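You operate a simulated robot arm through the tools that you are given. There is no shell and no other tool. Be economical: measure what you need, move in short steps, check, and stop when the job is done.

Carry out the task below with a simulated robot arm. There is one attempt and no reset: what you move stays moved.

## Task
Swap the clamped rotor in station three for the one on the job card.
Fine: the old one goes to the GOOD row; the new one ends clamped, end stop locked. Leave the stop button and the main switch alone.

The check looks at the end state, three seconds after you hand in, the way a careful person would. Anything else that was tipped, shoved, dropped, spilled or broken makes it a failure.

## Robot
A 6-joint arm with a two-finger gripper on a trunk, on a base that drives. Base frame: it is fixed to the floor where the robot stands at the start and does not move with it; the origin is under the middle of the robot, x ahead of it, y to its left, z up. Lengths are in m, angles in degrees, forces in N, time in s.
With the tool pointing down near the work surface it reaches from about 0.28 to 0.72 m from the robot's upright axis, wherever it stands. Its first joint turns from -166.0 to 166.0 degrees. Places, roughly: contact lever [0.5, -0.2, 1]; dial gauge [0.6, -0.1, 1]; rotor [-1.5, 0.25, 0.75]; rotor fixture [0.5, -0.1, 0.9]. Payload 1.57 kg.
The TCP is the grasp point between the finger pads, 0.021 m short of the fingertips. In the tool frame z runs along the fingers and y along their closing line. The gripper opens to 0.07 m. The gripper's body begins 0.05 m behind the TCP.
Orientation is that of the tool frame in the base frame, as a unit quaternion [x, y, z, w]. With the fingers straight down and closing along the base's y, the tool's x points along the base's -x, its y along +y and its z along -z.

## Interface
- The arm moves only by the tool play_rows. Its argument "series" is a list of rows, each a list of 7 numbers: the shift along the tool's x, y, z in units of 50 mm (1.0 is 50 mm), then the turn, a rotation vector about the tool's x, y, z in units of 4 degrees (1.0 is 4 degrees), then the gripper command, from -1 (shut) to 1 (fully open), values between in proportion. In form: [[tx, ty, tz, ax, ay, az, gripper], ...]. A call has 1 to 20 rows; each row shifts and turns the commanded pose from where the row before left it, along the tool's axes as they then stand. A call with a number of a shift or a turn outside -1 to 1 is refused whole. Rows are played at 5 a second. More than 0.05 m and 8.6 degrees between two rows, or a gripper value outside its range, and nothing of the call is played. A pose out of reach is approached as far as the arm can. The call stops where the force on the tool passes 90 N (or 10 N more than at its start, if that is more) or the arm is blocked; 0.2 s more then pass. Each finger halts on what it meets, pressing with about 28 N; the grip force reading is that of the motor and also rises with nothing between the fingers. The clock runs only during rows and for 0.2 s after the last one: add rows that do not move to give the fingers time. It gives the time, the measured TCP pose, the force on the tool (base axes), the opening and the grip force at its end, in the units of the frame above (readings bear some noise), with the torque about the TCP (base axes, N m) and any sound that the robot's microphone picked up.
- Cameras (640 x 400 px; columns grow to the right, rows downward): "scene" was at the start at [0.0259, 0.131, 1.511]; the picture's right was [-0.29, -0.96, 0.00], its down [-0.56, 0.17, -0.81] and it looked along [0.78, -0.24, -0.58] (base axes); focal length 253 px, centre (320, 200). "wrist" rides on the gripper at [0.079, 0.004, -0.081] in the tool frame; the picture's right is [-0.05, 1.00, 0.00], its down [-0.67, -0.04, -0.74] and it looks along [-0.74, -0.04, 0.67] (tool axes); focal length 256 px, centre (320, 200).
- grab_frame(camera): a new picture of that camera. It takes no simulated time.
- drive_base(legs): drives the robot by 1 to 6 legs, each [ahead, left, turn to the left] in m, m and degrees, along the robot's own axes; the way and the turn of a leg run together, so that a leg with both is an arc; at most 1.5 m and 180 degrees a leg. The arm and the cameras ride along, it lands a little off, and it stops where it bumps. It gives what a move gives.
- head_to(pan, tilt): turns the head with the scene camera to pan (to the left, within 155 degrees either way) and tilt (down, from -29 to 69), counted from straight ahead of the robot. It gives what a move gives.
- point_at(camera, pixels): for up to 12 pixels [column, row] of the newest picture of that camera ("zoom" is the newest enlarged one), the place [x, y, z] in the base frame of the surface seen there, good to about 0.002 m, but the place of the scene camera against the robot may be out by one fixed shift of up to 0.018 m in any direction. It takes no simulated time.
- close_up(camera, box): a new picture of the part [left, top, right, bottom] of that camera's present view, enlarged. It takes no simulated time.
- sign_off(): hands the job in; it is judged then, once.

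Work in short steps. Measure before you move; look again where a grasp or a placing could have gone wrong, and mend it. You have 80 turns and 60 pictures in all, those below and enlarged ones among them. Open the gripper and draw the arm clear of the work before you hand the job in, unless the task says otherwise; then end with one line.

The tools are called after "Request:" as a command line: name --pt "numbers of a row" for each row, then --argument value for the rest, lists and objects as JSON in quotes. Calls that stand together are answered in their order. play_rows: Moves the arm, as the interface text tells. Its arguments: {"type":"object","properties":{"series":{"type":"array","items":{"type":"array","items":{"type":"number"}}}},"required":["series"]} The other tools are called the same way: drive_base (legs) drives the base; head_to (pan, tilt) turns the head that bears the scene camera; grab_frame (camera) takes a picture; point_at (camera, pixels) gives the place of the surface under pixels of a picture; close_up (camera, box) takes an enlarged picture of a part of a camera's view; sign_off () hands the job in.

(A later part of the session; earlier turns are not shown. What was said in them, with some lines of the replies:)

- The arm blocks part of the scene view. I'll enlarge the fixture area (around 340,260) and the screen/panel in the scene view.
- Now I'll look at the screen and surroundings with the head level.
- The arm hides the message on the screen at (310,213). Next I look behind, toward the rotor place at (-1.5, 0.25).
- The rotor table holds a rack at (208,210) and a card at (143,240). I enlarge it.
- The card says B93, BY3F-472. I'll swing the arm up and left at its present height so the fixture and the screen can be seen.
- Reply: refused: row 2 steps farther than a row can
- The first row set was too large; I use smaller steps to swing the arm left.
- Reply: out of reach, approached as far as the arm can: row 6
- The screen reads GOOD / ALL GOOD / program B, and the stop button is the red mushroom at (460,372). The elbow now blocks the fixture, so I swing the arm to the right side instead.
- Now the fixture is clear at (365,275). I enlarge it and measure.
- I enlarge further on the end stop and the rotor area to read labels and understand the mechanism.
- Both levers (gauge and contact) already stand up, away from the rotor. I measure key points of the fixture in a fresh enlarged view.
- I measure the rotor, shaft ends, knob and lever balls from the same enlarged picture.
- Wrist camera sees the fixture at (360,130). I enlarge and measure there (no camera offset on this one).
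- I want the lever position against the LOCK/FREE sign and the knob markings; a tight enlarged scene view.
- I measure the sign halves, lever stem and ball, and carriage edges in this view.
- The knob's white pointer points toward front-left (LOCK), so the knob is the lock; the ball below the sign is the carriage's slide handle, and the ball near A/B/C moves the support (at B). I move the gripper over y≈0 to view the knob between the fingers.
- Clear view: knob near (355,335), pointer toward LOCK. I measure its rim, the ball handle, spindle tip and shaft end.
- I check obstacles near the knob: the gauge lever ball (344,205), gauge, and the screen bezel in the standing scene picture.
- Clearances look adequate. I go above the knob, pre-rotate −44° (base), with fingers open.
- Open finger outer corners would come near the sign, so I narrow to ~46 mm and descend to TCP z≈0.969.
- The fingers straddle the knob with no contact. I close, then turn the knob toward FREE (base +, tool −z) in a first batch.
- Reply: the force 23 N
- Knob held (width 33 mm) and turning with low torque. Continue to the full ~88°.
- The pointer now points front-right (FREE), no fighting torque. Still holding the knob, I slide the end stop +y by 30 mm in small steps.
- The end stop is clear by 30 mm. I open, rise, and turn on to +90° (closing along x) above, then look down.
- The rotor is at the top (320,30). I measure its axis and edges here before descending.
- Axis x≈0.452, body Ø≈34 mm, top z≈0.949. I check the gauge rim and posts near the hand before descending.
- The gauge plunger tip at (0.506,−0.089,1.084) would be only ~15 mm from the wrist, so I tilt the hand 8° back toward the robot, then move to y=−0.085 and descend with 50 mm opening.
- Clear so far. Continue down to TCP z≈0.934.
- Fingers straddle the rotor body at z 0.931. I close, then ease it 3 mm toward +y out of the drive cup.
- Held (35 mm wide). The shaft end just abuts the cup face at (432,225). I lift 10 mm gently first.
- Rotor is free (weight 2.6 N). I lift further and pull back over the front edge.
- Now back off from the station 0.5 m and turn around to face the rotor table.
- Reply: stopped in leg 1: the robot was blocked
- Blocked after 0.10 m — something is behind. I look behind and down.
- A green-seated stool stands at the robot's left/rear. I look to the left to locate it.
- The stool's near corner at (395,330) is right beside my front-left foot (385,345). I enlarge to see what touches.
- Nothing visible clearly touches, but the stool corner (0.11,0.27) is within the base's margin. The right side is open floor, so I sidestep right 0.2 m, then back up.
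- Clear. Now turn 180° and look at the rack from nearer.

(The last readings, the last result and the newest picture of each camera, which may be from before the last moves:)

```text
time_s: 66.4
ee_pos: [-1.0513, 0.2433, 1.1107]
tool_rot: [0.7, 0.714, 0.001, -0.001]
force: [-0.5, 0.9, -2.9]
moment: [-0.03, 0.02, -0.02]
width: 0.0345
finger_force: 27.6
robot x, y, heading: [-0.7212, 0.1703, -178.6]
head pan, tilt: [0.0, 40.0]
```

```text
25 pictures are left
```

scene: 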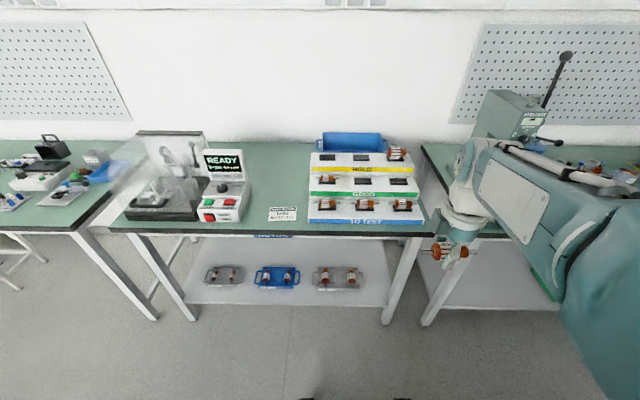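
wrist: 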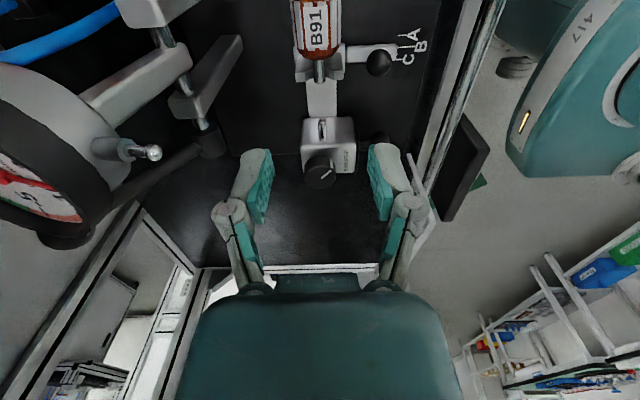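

The rack is in view at (365,185). I enlarge it to read the labels.

Request:
close_up --camera "scene" --box '[260, 135, 430, 240]'

Request:
point_at --camera "zoom" --pixels '[[242, 268], [395, 270], [535, 268], [250, 178], [397, 178], [530, 175], [520, 75], [395, 86], [260, 88], [400, 320], [200, 330], [600, 390]]'

```text
3.76 times, centred on (345, 188) of scene
```

zoom: 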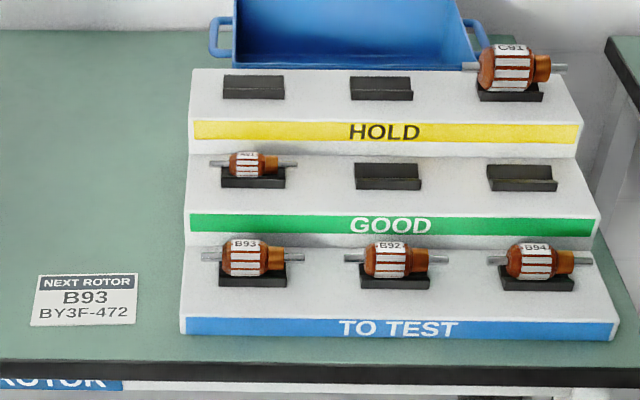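

```text
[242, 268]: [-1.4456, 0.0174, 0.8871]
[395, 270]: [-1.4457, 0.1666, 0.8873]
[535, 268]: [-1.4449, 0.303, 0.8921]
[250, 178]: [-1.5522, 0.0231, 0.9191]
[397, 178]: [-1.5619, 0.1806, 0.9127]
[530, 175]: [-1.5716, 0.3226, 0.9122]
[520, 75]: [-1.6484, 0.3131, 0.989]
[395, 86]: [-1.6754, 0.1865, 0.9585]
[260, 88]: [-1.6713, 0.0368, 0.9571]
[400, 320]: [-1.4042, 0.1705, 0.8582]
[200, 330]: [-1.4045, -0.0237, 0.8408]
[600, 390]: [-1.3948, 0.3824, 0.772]
```

Card rotor B93 is the left one of TO TEST; GOOD middle (-1.56,0.18) and right are empty. I drive 0.25 m nearer and square up.

Request:
drive_base --legs '[[0.25, 0, -1.3]]'

Request:
play_rows --pt "0.5 -0.6 0 0 0 0 -0.6" --pt "0.5 -0.6 0 0 0 0 -0.6" --pt "0.4 -0.6 0 0 0 0 -0.6" --pt "0 0 0 0 0 0 -0.6"

Request:
grab_frame --camera "wrist"

```text
time_s: 68.3
ee_pos: [-1.3043, 0.2474, 1.1116]
tool_rot: [0.707, 0.707, 0.001, -0.001]
force: [-0.2, -0.1, -3.0]
moment: [-0.06, 0.01, -0.02]
width: 0.0346
finger_force: 28.1
robot x, y, heading: [-0.969, 0.164, -179.9]
head pan, tilt: [0.0, 40.0]
```

```text
time_s: 69.3
ee_pos: [-1.3926, 0.3172, 1.1096]
tool_rot: [0.707, 0.707, 0.001, -0.001]
force: [0.1, 1.1, -3.4]
moment: [-0.02, 0.01, 0.01]
width: 0.0346
finger_force: 27.9
robot x, y, heading: [-0.9738, 0.1655, -180.1]
head pan, tilt: [0.0, 40.0]
```

```text
23 pictures are left
```

wrist: 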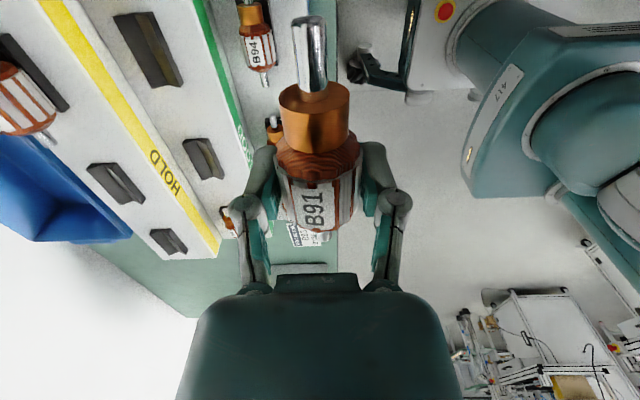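

I enlarge to measure the empty GOOD cradles at (203,160) and (148,50), plus B94's seating as a reference.

Request:
close_up --camera "wrist" --box '[90, 0, 290, 200]'

```text
2.00 times, centred on (190, 100) of wrist
```

zoom: 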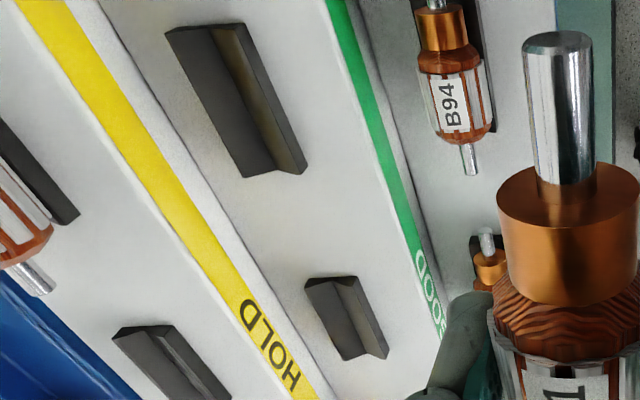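

I measure the valley and ridges of the right and middle cradles.

Request:
point_at --camera "zoom" --pixels '[[190, 35], [245, 170], [225, 35], [280, 165], [244, 28], [303, 160], [318, 283], [352, 355], [342, 285], [376, 350], [455, 95], [468, 160]]'

```text
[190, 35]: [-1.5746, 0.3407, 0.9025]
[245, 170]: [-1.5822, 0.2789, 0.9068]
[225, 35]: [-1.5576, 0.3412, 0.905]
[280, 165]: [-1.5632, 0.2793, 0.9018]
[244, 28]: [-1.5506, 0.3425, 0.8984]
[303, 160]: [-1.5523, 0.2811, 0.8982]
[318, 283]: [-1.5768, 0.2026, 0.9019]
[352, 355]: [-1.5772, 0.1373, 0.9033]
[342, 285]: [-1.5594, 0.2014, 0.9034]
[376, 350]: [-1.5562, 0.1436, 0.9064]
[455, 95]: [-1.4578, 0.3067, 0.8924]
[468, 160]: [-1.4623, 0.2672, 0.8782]
```

The fingers reach 21 mm below the rotor axis, so cradle width matters. I enlarge the middle cradle to get its profile.

Request:
close_up --camera "wrist" --box '[95, 0, 215, 95]'

Request:
point_at --camera "zoom" --pixels '[[150, 200], [190, 195], [230, 190], [260, 185], [290, 180], [310, 178], [330, 175], [345, 172], [360, 170], [375, 170], [400, 165], [120, 205]]'

```text
4.21 times, centred on (155, 48) of wrist
```

zoom: 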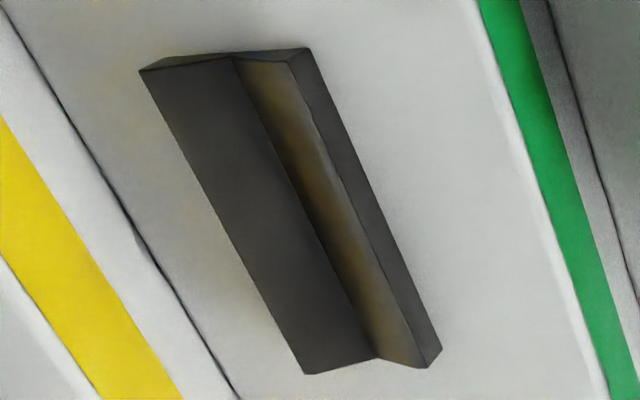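

```text
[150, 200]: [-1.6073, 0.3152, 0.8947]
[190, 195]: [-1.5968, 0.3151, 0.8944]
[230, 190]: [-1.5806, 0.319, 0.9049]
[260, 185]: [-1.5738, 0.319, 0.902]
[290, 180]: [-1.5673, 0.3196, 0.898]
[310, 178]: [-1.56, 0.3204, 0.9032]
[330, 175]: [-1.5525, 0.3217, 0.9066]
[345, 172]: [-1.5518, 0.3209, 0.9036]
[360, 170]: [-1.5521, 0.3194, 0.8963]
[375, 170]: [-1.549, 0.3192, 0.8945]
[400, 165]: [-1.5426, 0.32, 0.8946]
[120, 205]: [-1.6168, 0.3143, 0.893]
```

Cradle profile: valley x≈−1.567, z≈0.898, ridges ±15 mm — fingers at ±17 mm straddle it and the tips stay above the step. I use the middle GOOD slot: move to (−1.567,0.163) and lower to z≈0.97.

Request:
play_rows --pt "-0.617 -0.698 0 0 0 0 -0.6" --pt "-0.617 -0.698 0 0 0 0 -0.6" --pt "-0.617 -0.698 0 0 0 0 -0.6" --pt "-0.617 -0.698 0 0 0 0 -0.6" --pt "-0.617 -0.698 0 0 0 0 -0.6" --pt "0 0 0.9 0 0 0 -0.6" --pt "0 0 0.9 0 0 0 -0.6" --pt "0 0 0.8 0 0 0 -0.6" --pt "0 0 0 0 0 0 -0.6"

Request:
close_up --camera "scene" --box '[240, 150, 440, 300]'

```text
time_s: 71.3
ee_pos: [-1.566, 0.1619, 0.9824]
tool_rot: [0.707, 0.707, 0.001, -0.001]
force: [-0.1, 0.6, -2.6]
moment: [-0.03, 0.0, 0.0]
width: 0.0347
finger_force: 28.3
robot x, y, heading: [-0.9739, 0.1645, -180.0]
head pan, tilt: [0.0, 40.0]
```

```text
2.67 times, centred on (340, 225) of scene
```

zoom: 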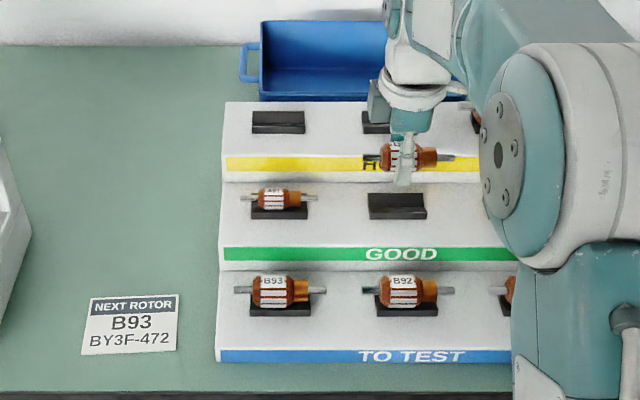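

On course above the middle GOOD cradle. Lower to contact height ≈0.919.

Request:
play_rows --pt "0 0 0.6 0 0 0 -0.6" --pt "0 0 0.4 0 0 0 -0.6" --pt "0 0 0.16 0 0 0 -0.6" --pt "0 0 0.08 0 0 0 -0.6" --pt "0 0 0 0 0 0 -0.6"

Request:
close_up --camera "scene" --box '[330, 190, 420, 250]'

```text
time_s: 72.5
ee_pos: [-1.5673, 0.1623, 0.9216]
tool_rot: [0.707, 0.707, 0.0, -0.001]
force: [1.3, 0.1, 11.0]
moment: [0.1, -0.02, -0.03]
width: 0.0347
finger_force: 27.9
robot x, y, heading: [-0.9737, 0.1672, -180.3]
head pan, tilt: [0.0, 40.0]
```

```text
6.67 times, centred on (375, 220) of scene
```

zoom: 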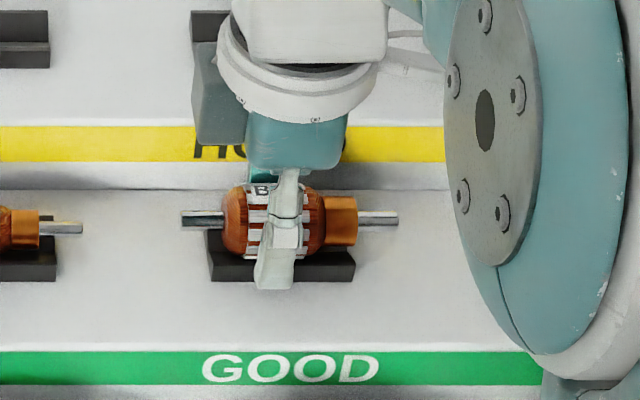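

Resting in the cradle (contact 11 N), well centred. Release gently and rise, then look.

Request:
play_rows --pt "0 0 0 0 0 0 0.1" --pt "0 0 0 0 0 0 0.3" --pt "0 0 0 0 0 0 0.3" --pt "0 0 -0.3 0 0 0 0.3" --pt "0 0 -0.8 0 0 0 0.3" --pt "0 0 -0.9 0 0 0 0.43" --pt "0 0 -0.5 0 0 0 0.43" --pt "0 0.9 0 0 0 0 0.43" --pt "0.9 0.3 0 0 0 0 0.43" --pt "0 0 0 0 0 0 0.43"

Request:
grab_frame --camera "wrist"

```text
time_s: 74.7
ee_pos: [-1.5089, 0.2085, 1.0433]
tool_rot: [0.707, 0.707, 0.0, -0.001]
force: [-0.1, -0.1, 0.1]
moment: [0.01, -0.02, -0.01]
width: 0.0498
finger_force: 0.0
robot x, y, heading: [-0.9717, 0.1615, -179.9]
head pan, tilt: [0.0, 40.0]
```

```text
18 pictures are left
```

wrist: 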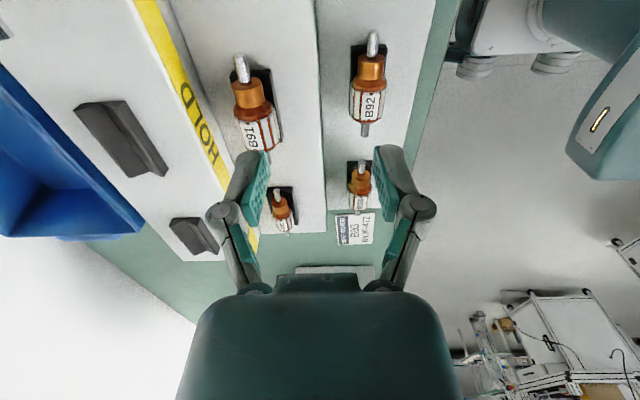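

B91 is seated in GOOD. Now I enlarge B93 at (359,185) to confirm the label and measure.

Request:
close_up --camera "wrist" --box '[335, 150, 385, 215]'

Request:
point_at --camera "wrist" --pixels '[[361, 166], [360, 182], [360, 195], [359, 206], [370, 106], [372, 70], [372, 45], [365, 130], [258, 130], [242, 65], [250, 92]]'

```text
6.15 times, centred on (360, 182) of wrist
```

zoom: 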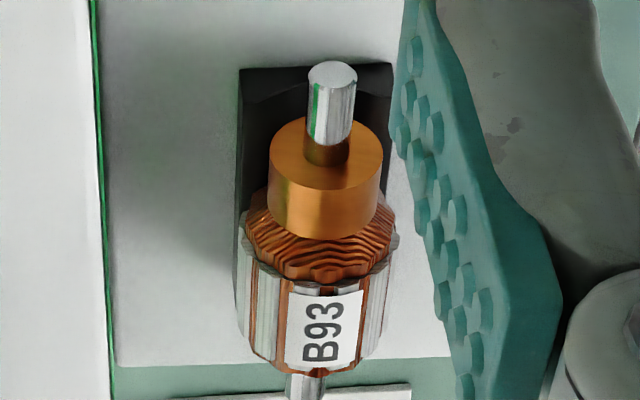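

```text
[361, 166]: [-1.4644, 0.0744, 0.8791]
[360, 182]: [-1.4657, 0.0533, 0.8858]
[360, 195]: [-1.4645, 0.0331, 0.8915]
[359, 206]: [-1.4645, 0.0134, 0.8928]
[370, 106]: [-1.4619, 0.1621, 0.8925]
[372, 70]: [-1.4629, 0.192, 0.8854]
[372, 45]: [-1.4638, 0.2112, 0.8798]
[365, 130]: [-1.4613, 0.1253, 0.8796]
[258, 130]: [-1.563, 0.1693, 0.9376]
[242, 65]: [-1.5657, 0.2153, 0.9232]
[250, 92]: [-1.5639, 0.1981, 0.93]
```

Label B93 confirmed; axis x≈−1.464, grip point y≈0.021, axis z≈0.877. I go above it with 44 mm opening and descend part way.

Request:
play_rows --pt "-0.935 0.226 0 0 0 0 0.26" --pt "-0.935 0.226 0 0 0 0 0.26" --pt "-0.935 0.226 0 0 0 0 0.26" --pt "-0.935 0.226 0 0 0 0 0.26" --pt "0 0 0.9 0 0 0 0.26" --pt "0 0 0.9 0 0 0 0.26" --pt "0 0 0.3 0 0 0 0.26" --pt "0 0 0 0 0 0 0.26"

Request:
close_up --camera "scene" --box '[270, 180, 400, 280]'

```text
time_s: 76.5
ee_pos: [-1.462, 0.0203, 0.9389]
tool_rot: [0.708, 0.706, 0.001, -0.001]
force: [-0.1, 0.3, -0.3]
moment: [0.02, 0.0, -0.03]
width: 0.0442
finger_force: 0.1
robot x, y, heading: [-0.9759, 0.166, -180.0]
head pan, tilt: [0.0, 40.0]
```

```text
4.00 times, centred on (335, 230) of scene
```

zoom: 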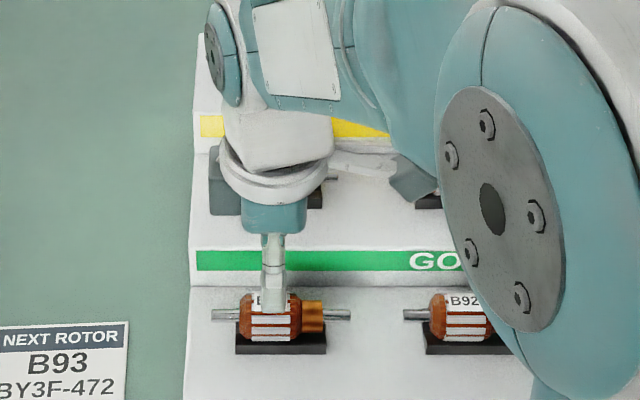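

Aligned over B93. Descend to z≈0.878, close, and lift 10 mm.

Request:
play_rows --pt "0 -0.02 0.6 0 0 0 0.26" --pt "0 0 0.42 0 0 0 0.26" --pt "0 0 0.18 0 0 0 0.26" --pt "0 0 0 0 0 0 0.26" --pt "0 0 0 0 0 0 -0.6" --pt "0 0 0 0 0 0 -0.6" --pt "0 0 0 0 0 0 -0.6"

```text
time_s: 78.1
ee_pos: [-1.4639, 0.0209, 0.8782]
tool_rot: [0.707, 0.707, 0.002, 0.0]
force: [11.6, 0.5, 2.8]
moment: [-0.01, -0.24, -0.06]
width: 0.0351
finger_force: 28.0
robot x, y, heading: [-0.9708, 0.1682, -179.9]
head pan, tilt: [0.0, 40.0]
```

Gripped (35 mm). Lift straight up, then draw back to the travel pose.

Request:
play_rows --pt "0 0 -0.2 0 0 0 -0.6" --pt "0 0 -0.8 0 0 0 -0.6" --pt "0 0 -0.9 0 0 0 -0.6" --pt "0 0 -0.9 0 0 0 -0.6" --pt "0 0 -0.9 0 0 0 -0.6" --pt "0 0 -0.9 0 0 0 -0.6" --pt "0 0.8 0 0 0 0 -0.6" --pt "0.5 0.8 0 0 0 0 -0.6" --pt "0.9 0.3 0 0 0 0 -0.6" --pt "0.9 0.3 0 0 0 0 -0.6" --pt "0.9 0.3 0 0 0 0 -0.6" --pt "0.9 0.3 0 0 0 0 -0.6" --pt "0.4 0.4 0 0 0 0 -0.6" --pt "0 0 0 0 0 0 -0.6"

Request:
grab_frame --camera "scene"

```text
time_s: 81.1
ee_pos: [-1.3025, 0.2455, 1.1096]
tool_rot: [0.707, 0.707, 0.001, -0.001]
force: [0.1, -0.3, -2.2]
moment: [-0.02, 0.01, 0.01]
width: 0.0347
finger_force: 28.1
robot x, y, heading: [-0.9746, 0.1673, -180.1]
head pan, tilt: [0.0, 40.0]
```

```text
15 pictures are left
```

scene: 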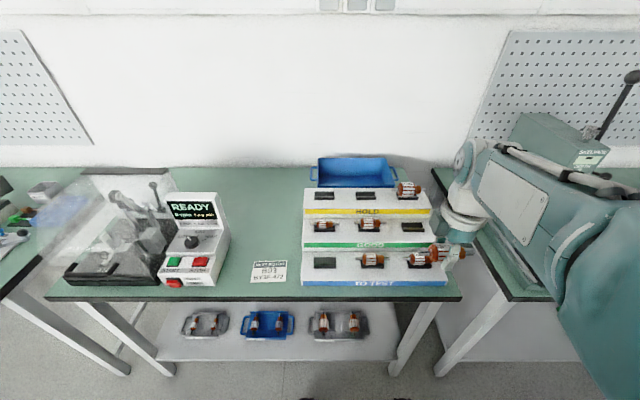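

B93 in hand; everything on the rack is in order. I drive back: reverse, sidestep, turn, then check before the final approach.

Request:
drive_base --legs '[[-0.46, 0, 0], [0, 0.27, 0], [0, 0, 180]]'

Request:
head_to --pan 0 --tilt 40

```text
time_s: 92.8
ee_pos: [-0.1886, -0.1666, 1.1112]
tool_rot: [0.722, -0.691, 0.001, 0.001]
force: [-0.2, -0.1, -3.1]
moment: [0.01, 0.02, 0.01]
width: 0.0346
finger_force: 27.8
robot x, y, heading: [-0.5207, -0.1018, 2.7]
head pan, tilt: [0.0, 40.0]
```

```text
time_s: 93.3
ee_pos: [-0.1887, -0.1672, 1.1103]
tool_rot: [0.723, -0.691, 0.001, 0.0]
force: [-0.1, -0.2, -4.3]
moment: [0.01, -0.02, -0.02]
width: 0.0347
finger_force: 28.1
robot x, y, heading: [-0.5215, -0.1039, 2.7]
head pan, tilt: [0.0, 40.0]
```

Heading is 2.7° off; I correct it and go ahead 0.42 m.

Request:
drive_base --legs '[[0, 0, -2.7], [0.42, 0, 0]]'

Request:
grab_frame --camera "scene"

```text
time_s: 96.3
ee_pos: [0.2267, -0.18, 1.1102]
tool_rot: [0.71, -0.704, 0.001, 0.0]
force: [0.6, -0.5, -2.3]
moment: [0.01, -0.03, -0.04]
width: 0.0349
finger_force: 28.2
robot x, y, heading: [-0.1069, -0.101, 0.4]
head pan, tilt: [0.0, 40.0]
```

```text
14 pictures are left
```

scene: 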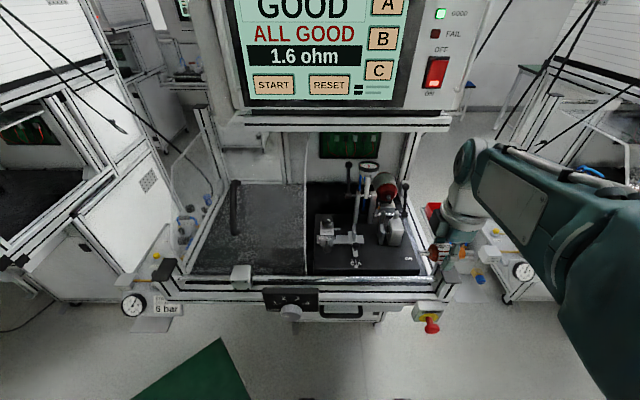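

Position good. I correct yaw by 0.46°, tilt 8° as before, and move over the seat at x=0.4525, y=−0.0815, then lower to z≈1.01.

Request:
play_rows --pt "0 0 0 0 0 0.115 -0.6" --pt "-0.66 0 0 0 0 0 -0.6" --pt "-0.66 0 0 0 0 0 -0.6" --pt "-0.65 0 0 0 0 0 -0.6" --pt "0 0 0 1 0 0 -0.6" --pt "0 0 0 1 0 0 -0.6" --pt "0 -0.891 0.125 0 0 0 -0.6" --pt "0 -0.891 0.125 0 0 0 -0.6" --pt "0 -0.891 0.125 0 0 0 -0.6" --pt "0 -0.891 0.125 0 0 0 -0.6" --pt "0 -0.891 0.125 0 0 0 -0.6" --pt "0 0 0 0 0 0 -0.6"

```text
time_s: 98.9
ee_pos: [0.4507, -0.0789, 1.1134]
tool_rot: [-0.705, 0.706, -0.049, 0.049]
force: [0.4, -0.6, -2.4]
moment: [0.0, 0.0, -0.03]
width: 0.0348
finger_force: 28.1
robot x, y, heading: [-0.1012, -0.106, 0.2]
head pan, tilt: [0.0, 40.0]
```

Now descend to z≈0.975 and look.

Request:
play_rows --pt "0.04 0.06 0.79 0 0 0 -0.6" --pt "0 0.111 0.79 0 0 0 -0.6" --pt "0 0.111 0.79 0 0 0 -0.6" --pt "0 0.05 0.356 0 0 0 -0.6" --pt "0 0 0 0 0 0 -0.6"

Request:
close_up --camera "scene" --box '[300, 190, 420, 280]'

```text
time_s: 100.1
ee_pos: [0.4543, -0.0818, 0.9754]
tool_rot: [-0.705, 0.706, -0.051, 0.048]
force: [0.0, -0.1, -2.9]
moment: [0.03, -0.03, -0.01]
width: 0.0348
finger_force: 27.9
robot x, y, heading: [-0.1022, -0.1016, 0.3]
head pan, tilt: [0.0, 40.0]
```

```text
4.44 times, centred on (360, 235) of scene
```

zoom: 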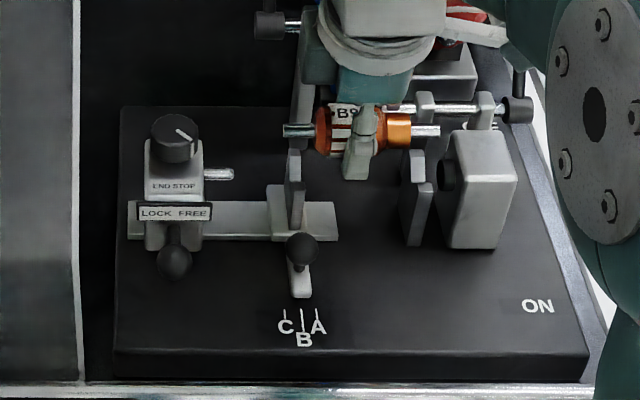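

Alignment looks right: shafts over both V-supports, clear of the cup. Lower gently to z≈0.932.

Request:
play_rows --pt "0 0.1 0.495 0 0 0 -0.6" --pt "0 0.033 0.238 0 0 0 -0.6" --pt "0 0.012 0.08 0 0 0 -0.6" --pt "0 0.008 0.05 0 0 0 -0.6" --pt "0 0 0 0 0 0 -0.6"

Request:
close_up --camera "scene" --box '[340, 205, 410, 255]'

```text
time_s: 101.3
ee_pos: [0.4529, -0.0833, 0.9309]
tool_rot: [-0.705, 0.706, -0.052, 0.05]
force: [11.7, 1.3, 15.1]
moment: [0.05, -0.03, -0.09]
width: 0.0349
finger_force: 28.1
robot x, y, heading: [-0.1067, -0.1048, 0.1]
head pan, tilt: [0.0, 40.0]
```

```text
8.00 times, centred on (375, 230) of scene
```

zoom: 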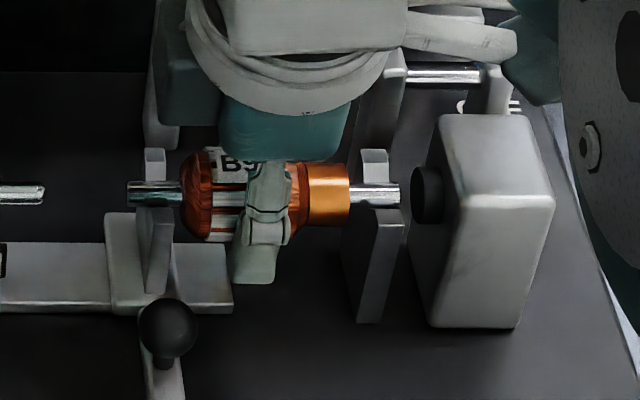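

Seated in the V-supports; the shaft end (400) is ~4 mm short of the cup (412). I slide it −y in small steps until contact.

Request:
play_rows --pt "0.03 0 0 0 0 0 -0.6" --pt "0.03 0 0 0 0 0 -0.6" --pt "0.02 0 0 0 0 0 -0.6" --pt "0 0 0 0 0 0 -0.6"

Request:
close_up --camera "scene" --box '[340, 205, 410, 255]'

```text
time_s: 102.3
ee_pos: [0.4538, -0.0868, 0.9299]
tool_rot: [0.705, -0.705, 0.052, -0.049]
force: [21.4, 9.4, 14.9]
moment: [-0.1, 0.01, 0.13]
width: 0.0347
finger_force: 27.9
robot x, y, heading: [-0.1016, -0.1008, 0.5]
head pan, tilt: [0.0, 40.0]
```

```text
8.00 times, centred on (375, 230) of scene
```

zoom: 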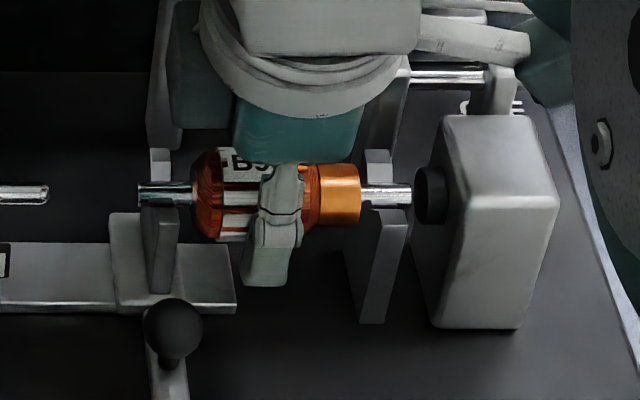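

The shaft end now meets the cup. Release, rise, and look from the wrist.

Request:
play_rows --pt "0 0 0 0 0 0 0.1" --pt "0 0 0 0 0 0 0.35" --pt "0 0 0 0 0 0 0.35" --pt "0 -0.042 -0.297 0 0 0 0.35" --pt "0 -0.111 -0.79 0 0 0 0.35" --pt "0 -0.111 -0.79 0 0 0 0.35" --pt "0 -0.125 -0.891 0 0 0 0.35" --pt "-0.8 0 0 0 0 0 0.31" --pt "-0.8 0 0 0 0 0 0.31" --pt "-0.78 0 0 0 0 0 0.31" --pt "0 0 0 -1 0 0 0.31" --pt "0 0 0 -1 0 0 0.31" --pt "0 0 0 0 0 0 0.31"

Request:
close_up --camera "scene" --box '[310, 200, 410, 280]'

Request:
point_at --camera "zoom" --pixels '[[98, 155], [130, 140], [75, 140], [180, 165], [270, 160], [385, 155]]'

```text
time_s: 105.1
ee_pos: [0.4537, 0.0322, 1.0685]
tool_rot: [-0.706, 0.708, -0.001, -0.001]
force: [-0.2, -0.3, -0.3]
moment: [0.0, 0.01, -0.02]
width: 0.0462
finger_force: 0.1
robot x, y, heading: [-0.0997, -0.1026, 0.3]
head pan, tilt: [0.0, 40.0]
```

```text
5.00 times, centred on (360, 240) of scene
```

zoom: 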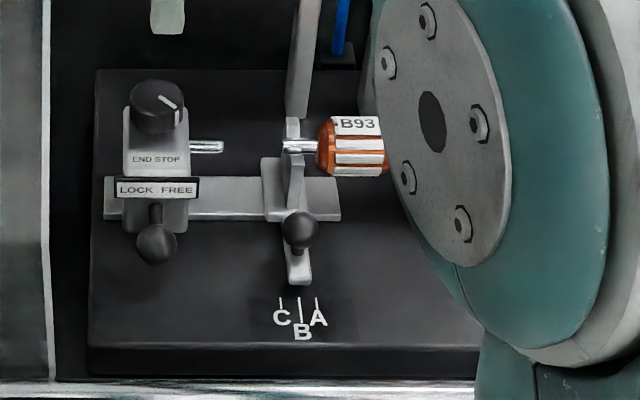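

```text
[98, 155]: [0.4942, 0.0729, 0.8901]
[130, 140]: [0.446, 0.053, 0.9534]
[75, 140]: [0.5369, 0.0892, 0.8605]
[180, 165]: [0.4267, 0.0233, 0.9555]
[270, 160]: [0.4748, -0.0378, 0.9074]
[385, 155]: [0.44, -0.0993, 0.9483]
```

B93 sits properly; the end stop is where I left it (knob at y≈0.032). I turn back to +44°, descend on the knob.

Request:
play_rows --pt "0 0 0 0 0 1 0.31" --pt "0 0 0 0 0 1 0.31" --pt "0 0 0 0 0 1 0.31" --pt "0 0 0 0 0 1 0.31" --pt "0 0 0 0 0 1 0.31" --pt "0 0 0 0 0 1 0.31" --pt "0 0 0 0 0 1 0.31" --pt "0 0 0 0 0 1 0.31" --pt "0 0 0 0 0 1 0.31" --pt "0 0 0 0 0 1 0.31" --pt "0 0 0 0 0 1 0.31" --pt "0 0 0 0 0 0.5 0.31" --pt "0 0 0.8 0 0 0 0.31" --pt "0 0 0.8 0 0 0 0.31" --pt "0 0 0.39 0 0 0 0.31" --pt "0 0 0 0 0 0 0.31" --pt "0 0 0 0 0 0 -0.8" --pt "0 0 0 0 0 0 -0.8" --pt "0 0 0 0 0 0 -0.8"

```text
time_s: 109.1
ee_pos: [0.4528, 0.0328, 0.968]
tool_rot: [-0.374, 0.928, -0.002, 0.0]
force: [7.5, 0.2, 3.4]
moment: [0.44, -0.64, -0.01]
width: 0.0324
finger_force: 32.4
robot x, y, heading: [-0.1052, -0.104, 0.4]
head pan, tilt: [0.0, 40.0]
```

Knob held. Slide the end stop −y 25 mm, then look.

Request:
play_rows --pt "0.0866 -0.09 0 0 0 0 -0.8" --pt "0.0866 -0.09 0 0 0 0 -0.8" --pt "0.0866 -0.09 0 0 0 0 -0.8" --pt "0.0866 -0.09 0 0 0 0 -0.8" --pt "0 0 0 0 0 0 -0.8"

Request:
close_up --camera "scene" --box '[325, 205, 405, 265]'

```text
time_s: 110.3
ee_pos: [0.4546, 0.0072, 0.9685]
tool_rot: [-0.374, 0.927, -0.002, 0.0]
force: [29.0, 0.6, -3.7]
moment: [0.04, -0.36, -0.1]
width: 0.0325
finger_force: 31.9
robot x, y, heading: [-0.1004, -0.1005, 0.4]
head pan, tilt: [0.0, 40.0]
```

```text
6.67 times, centred on (365, 235) of scene
```

zoom: 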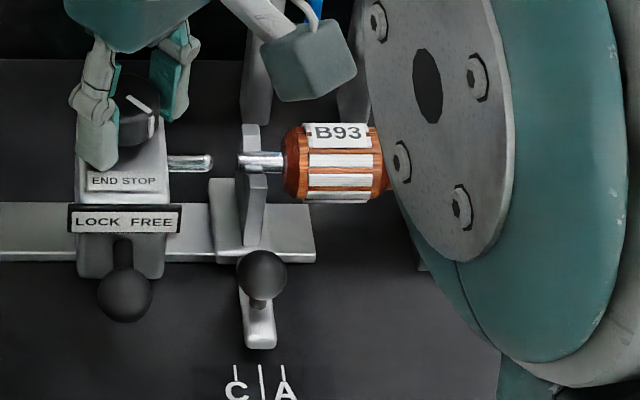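

About 8–9 mm gap remains (213→237). I relieve the x force and continue in small steps.

Request:
play_rows --pt "-0.0216 -0.0208 0 0 0 0 -0.8" --pt "0.0277 -0.0288 0 0 0 0 -0.8" --pt "0.0277 -0.0288 0 0 0 0 -0.8" --pt "0.0277 -0.0288 0 0 0 0 -0.8" --pt "0 0 0 0 0 0 -0.8"

```text
time_s: 111.5
ee_pos: [0.4534, 0.0029, 0.9683]
tool_rot: [-0.374, 0.927, -0.001, 0.001]
force: [17.1, 1.7, -5.2]
moment: [0.45, -0.67, -0.06]
width: 0.0324
finger_force: 32.1
robot x, y, heading: [-0.1034, -0.1022, 0.2]
head pan, tilt: [0.0, 40.0]
```

No contact yet; 3 mm more in 1 mm steps.

Request:
play_rows --pt "0.0139 -0.0144 0 0 0 0 -0.8" --pt "0.0139 -0.0144 0 0 0 0 -0.8" --pt "0.0139 -0.0144 0 0 0 0 -0.8" --pt "0 0 0 0 0 0 -0.8"

Request:
close_up --camera "scene" --box '[335, 205, 395, 250]'

```text
time_s: 112.5
ee_pos: [0.4538, -0.0014, 0.9687]
tool_rot: [-0.375, 0.927, -0.003, -0.001]
force: [9.8, 2.3, -0.9]
moment: [-0.18, -0.18, 0.0]
width: 0.0325
finger_force: 32.2
robot x, y, heading: [-0.1029, -0.1033, 0.4]
head pan, tilt: [0.0, 40.0]
```

```text
8.89 times, centred on (365, 228) of scene
```

zoom: 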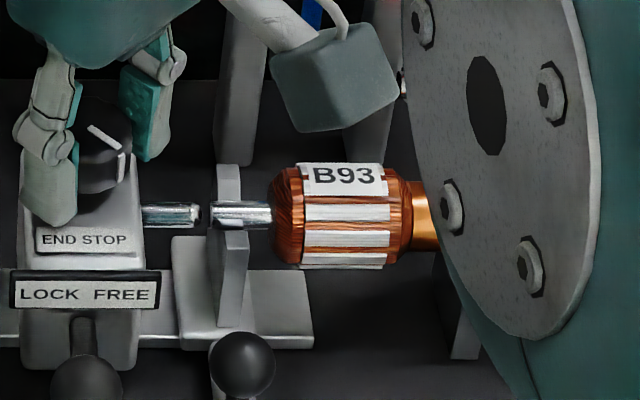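

Gap ~2.8 mm (202→212). I continue in 1 mm steps, watching the y force.

Request:
play_rows --pt "0.0139 -0.0144 0 0 0 0 -0.8" --pt "0.0139 -0.0144 0 0 0 0 -0.8" --pt "0.0139 -0.0144 0 0 0 0 -0.8" --pt "0 0 0 0 0 0 -0.8"

```text
time_s: 113.5
ee_pos: [0.4538, -0.004, 0.9701]
tool_rot: [-0.374, 0.927, -0.001, -0.002]
force: [9.6, 3.0, -7.3]
moment: [0.4, -0.28, -0.02]
width: 0.0325
finger_force: 32.2
robot x, y, heading: [-0.1015, -0.1007, 0.3]
head pan, tilt: [0.0, 40.0]
```

Request:
play_rows --pt "0.0139 -0.0144 0 0 0 0 -0.8" --pt "0.0139 -0.0144 0 0 0 0 -0.8" --pt "0 0 0 0 0 0 -0.8"

Request:
close_up --camera "scene" --box '[335, 205, 395, 250]'

```text
time_s: 114.3
ee_pos: [0.4532, -0.0043, 0.9676]
tool_rot: [-0.375, 0.927, -0.002, -0.001]
force: [12.1, 15.4, -11.1]
moment: [-0.08, 0.39, 0.04]
width: 0.0321
finger_force: 31.4
robot x, y, heading: [-0.1052, -0.1028, 0.2]
head pan, tilt: [0.0, 40.0]
```

```text
8.89 times, centred on (365, 228) of scene
```

zoom: 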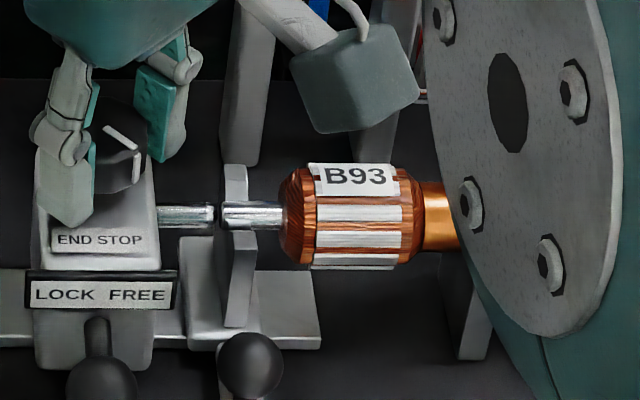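

Contact: Fy≈15 N and the tip meets the shaft (215→222). Now turn the knob back to LOCK (88°) while holding the stop in place.

Request:
play_rows --pt "0 0 0 0 0 1 -0.8" --pt "0 0 0 0 0 1 -0.8" --pt "0 0 0 0 0 1 -0.8" --pt "0 0 0 0 0 1 -0.8" --pt "0 0 0 0 0 1 -0.8" --pt "0 0 0 0 0 1 -0.8" --pt "0 0 0 0 0 1 -0.8" --pt "0 0 0 0 0 1 -0.8" --pt "0 0 0 0 0 1 -0.8" --pt "0 0 0 0 0 1 -0.8" --pt "0 0 0 0 0 1 -0.8" --pt "0 0 0 0 0 1 -0.8"

Request:
play_rows --pt "0 0 0 0 0 1 -0.8" --pt "0 0 0 0 0 1 -0.8" --pt "0 0 0 0 0 1 -0.8" --pt "0 0 0 0 0 1 -0.8" --pt "0 0 0 0 0 1 -0.8" --pt "0 0 0 0 0 1 -0.8" --pt "0 0 0 0 0 1 -0.8" --pt "0 0 0 0 0 1 -0.8" --pt "0 0 0 0 0 1 -0.8" --pt "0 0 0 0 0 1 -0.8" --pt "0 0 0 0 0 0.2 -0.8" --pt "0 0 0 0 0 0 -0.8"

Request:
close_up --camera "scene" --box '[335, 205, 395, 250]'

```text
time_s: 116.9
ee_pos: [0.4568, -0.0018, 0.9693]
tool_rot: [0.036, 0.999, 0.002, 0.001]
force: [2.5, 47.7, -16.2]
moment: [0.5, -0.02, 0.09]
width: 0.036
finger_force: 22.2
robot x, y, heading: [-0.1016, -0.1024, 0.5]
head pan, tilt: [0.0, 40.0]
```

```text
time_s: 119.5
ee_pos: [0.4549, -0.0024, 0.9696]
tool_rot: [0.381, 0.925, 0.002, 0.0]
force: [23.5, 46.5, 1.0]
moment: [0.87, -0.28, 0.37]
width: 0.0406
finger_force: 25.1
robot x, y, heading: [-0.101, -0.1001, 0.4]
head pan, tilt: [0.0, 40.0]
```

```text
8.89 times, centred on (365, 228) of scene
```

zoom: 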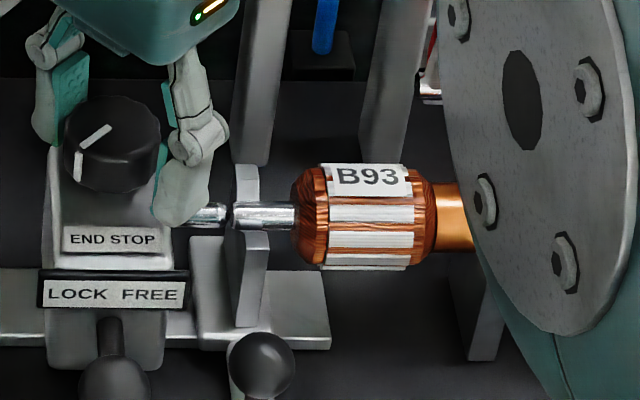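

The pointer is back at LOCK, but a +y force of 46 N remains from my push offset. I relieve it by shifting the command +y before opening.

Request:
play_rows --pt "0.014 0.014 0 0 0 0 -0.8" --pt "0.014 0.014 0 0 0 0 -0.8" --pt "0.014 0.014 0 0 0 0 -0.8" --pt "0 0 0 0 0 0 -0.8"

```text
time_s: 120.5
ee_pos: [0.455, -0.002, 0.9699]
tool_rot: [0.382, 0.924, 0.002, 0.003]
force: [26.4, 36.6, 7.9]
moment: [1.03, -0.25, 0.17]
width: 0.0387
finger_force: 23.6
robot x, y, heading: [-0.1045, -0.1004, 0.4]
head pan, tilt: [0.0, 40.0]
```

Remaining force is along the closing line; shift 4 mm more along tool +y.

Request:
play_rows --pt "0 0.03 0 0 0 0 -0.8" --pt "0 0.03 0 0 0 0 -0.8" --pt "0 0.03 0 0 0 0 -0.8" --pt "0 0 0 0 0 0 -0.8"

```text
time_s: 121.5
ee_pos: [0.4586, 0.0, 0.9687]
tool_rot: [0.382, 0.924, -0.002, 0.002]
force: [20.9, 26.5, 9.1]
moment: [0.52, -0.32, 0.01]
width: 0.0325
finger_force: 32.1
robot x, y, heading: [-0.1063, -0.1032, 0.3]
head pan, tilt: [0.0, 40.0]
```

Width is back to 32.5 mm. Relieve a bit more, then open and rise.

Request:
play_rows --pt "0 0.03 0 0 0 0 -0.8" --pt "0 0.02 0 0 0 0 -0.8" --pt "0 0 0 0 0 0 -0.8"

```text
time_s: 122.3
ee_pos: [0.4586, -0.0, 0.9686]
tool_rot: [0.383, 0.924, -0.002, 0.001]
force: [2.2, 8.7, 16.8]
moment: [0.21, -0.11, 0.05]
width: 0.0324
finger_force: 32.3
robot x, y, heading: [-0.1038, -0.1058, 0.1]
head pan, tilt: [0.0, 40.0]
```

Forces are nearly nil. Open, rise, and draw back toward the robot to view the result.

Request:
play_rows --pt "0 0 0 0 0 0 0.31" --pt "0 0 0 0 0 0 0.31" --pt "0 0 0 0 0 0 0.31" --pt "0 0 -0.4 0 0 0 0.31" --pt "0 0 -0.8 0 0 0 0.31" --pt "0 0 -0.9 0 0 0 0.31" --pt "0 0 0 0 0 0 0.31"

Request:
close_up --camera "scene" --box '[325, 200, 405, 260]'

```text
time_s: 123.9
ee_pos: [0.46, 0.0027, 1.0748]
tool_rot: [0.382, 0.924, -0.001, 0.0]
force: [0.0, -0.2, -0.3]
moment: [0.02, 0.0, -0.01]
width: 0.0458
finger_force: 0.1
robot x, y, heading: [-0.1061, -0.1013, 0.3]
head pan, tilt: [0.0, 40.0]
```

```text
6.67 times, centred on (365, 230) of scene
```

zoom: 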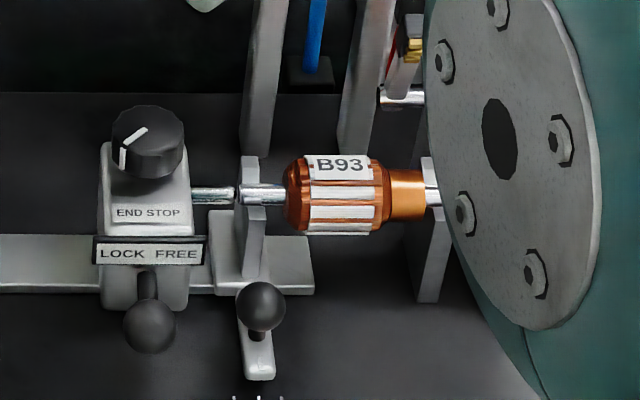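

Knob points to LOCK, B93 sits between cup and stop. I raise/retract the arm to the earlier viewing pose and compare with the initial state.

Request:
play_rows --pt "0 0 -0.6 0 0 0 0.5" --pt "0 0 -0.5 0 0 -1 0.5" --pt "0 0 0 0 0 -1 0.5" --pt "0 0 0 0 0 -1 0.5" --pt "0 0 0 0 0 -1 0.5" --pt "0 0 0 0 0 -1 1" --pt "0 0 0 0 0 -1 1" --pt "0 0 0 0 0 -1 1" --pt "0 0 0 0 0 -1 1" --pt "0 0 0 0 0 -1 1" --pt "0 0 0 0 0 -1 1" --pt "0 0 0 0 0 -1 1" --pt "0 0 0 0 0 -0.25 1" --pt "0.9 0 0 0 0 0 1" --pt "0.9 0 0 0 0 0 1" --pt "0.88 -0.1 0 0 0 0 1" --pt "0 0 0 0 0 0 1"

Request:
close_up --camera "wrist" --box '[220, 80, 380, 180]'

```text
time_s: 127.5
ee_pos: [0.3241, -0.0044, 1.1278]
tool_rot: [-0.002, 1.0, -0.002, -0.001]
force: [0.3, -0.5, -0.3]
moment: [0.0, 0.0, -0.01]
width: 0.0699
finger_force: 0.0
robot x, y, heading: [-0.1029, -0.103, 0.3]
head pan, tilt: [0.0, 40.0]
```

```text
4.00 times, centred on (300, 130) of wrist
```

zoom: 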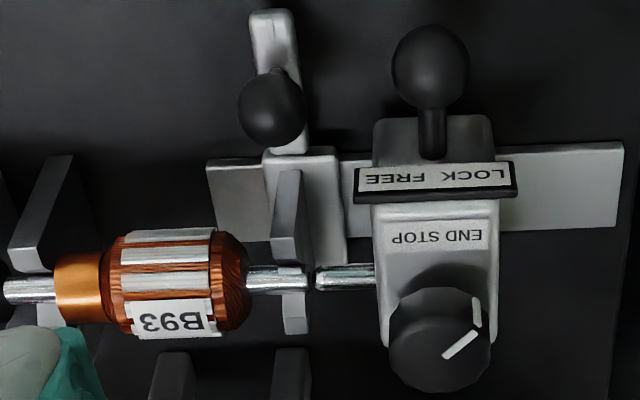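

Tip-to-shaft gap (310→317) matches the initial state (222→230), pointer at LOCK. I measure the knob and shaft, and move the arm so the cup end can be seen.

Request:
point_at --camera "zoom" --pixels '[[397, 335], [486, 340], [440, 390], [322, 278], [305, 280], [20, 290], [440, 60]]'

Request:
play_rows --pt "0 -0.9 0 0 0 0 1" --pt "0 -0.9 0 0 0 0 1" --pt "0 0 -0.3 0 0 0 1" --pt "0 0 0 0 0 0 1"

Request:
close_up --camera "wrist" --box '[250, 70, 410, 170]'

```text
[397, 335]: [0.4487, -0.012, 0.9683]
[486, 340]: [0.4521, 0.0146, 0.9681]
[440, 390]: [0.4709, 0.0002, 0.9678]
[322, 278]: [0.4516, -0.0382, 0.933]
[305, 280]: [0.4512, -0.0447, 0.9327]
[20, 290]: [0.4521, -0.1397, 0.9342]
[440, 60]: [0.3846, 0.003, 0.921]
```

```text
time_s: 128.5
ee_pos: [0.3227, -0.095, 1.1422]
tool_rot: [-0.002, 1.0, -0.001, 0.0]
force: [0.3, 0.0, -0.8]
moment: [-0.02, 0.02, 0.04]
width: 0.0702
finger_force: 0.0
robot x, y, heading: [-0.1045, -0.1001, 0.4]
head pan, tilt: [0.0, 40.0]
```

```text
4.00 times, centred on (330, 120) of wrist
```

zoom: 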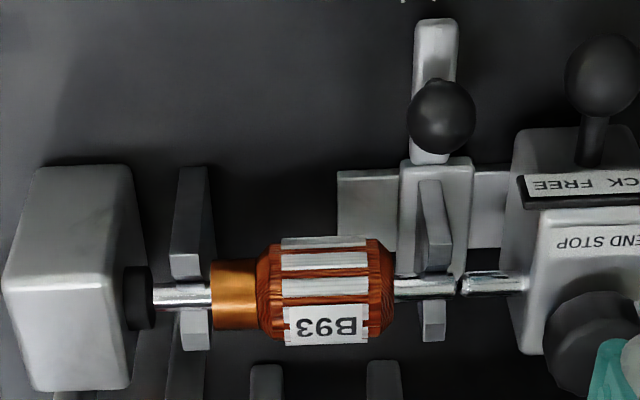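

B93 lies cup-to-stop just as B91 did, label up and knob locked. I raise the open gripper well clear, then hand in.

Request:
play_rows --pt "0.5 0 -0.6 0 0 0 1" --pt "0.5 0 -0.6 0 0 0 1" --pt "0 0 -0.6 0 0 0 1" --pt "0 0 0 0 0 0 1"

Request:
grab_frame --camera "scene"

```text
time_s: 129.5
ee_pos: [0.2753, -0.0955, 1.2353]
tool_rot: [-0.001, 1.0, -0.001, 0.0]
force: [0.3, 0.0, 0.1]
moment: [-0.01, -0.03, 0.02]
width: 0.0701
finger_force: 0.0
robot x, y, heading: [-0.1051, -0.1003, 0.3]
head pan, tilt: [0.0, 40.0]
```

```text
2 pictures are left
```

scene: 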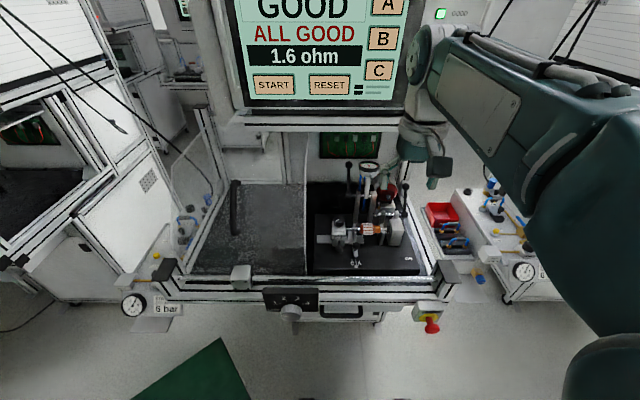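

The fixture, levers and switches look untouched otherwise, and the arm is clear; handing in.

Request:
sign_off

```text
The job is handed in.
```

B93 is clamped in station three with the end stop locked, B91 is in the middle slot of the GOOD row, and I did not touch the stop button or the main switch; the base was blocked once while backing off near the green stool, and I can't tell whether it moved the stool.
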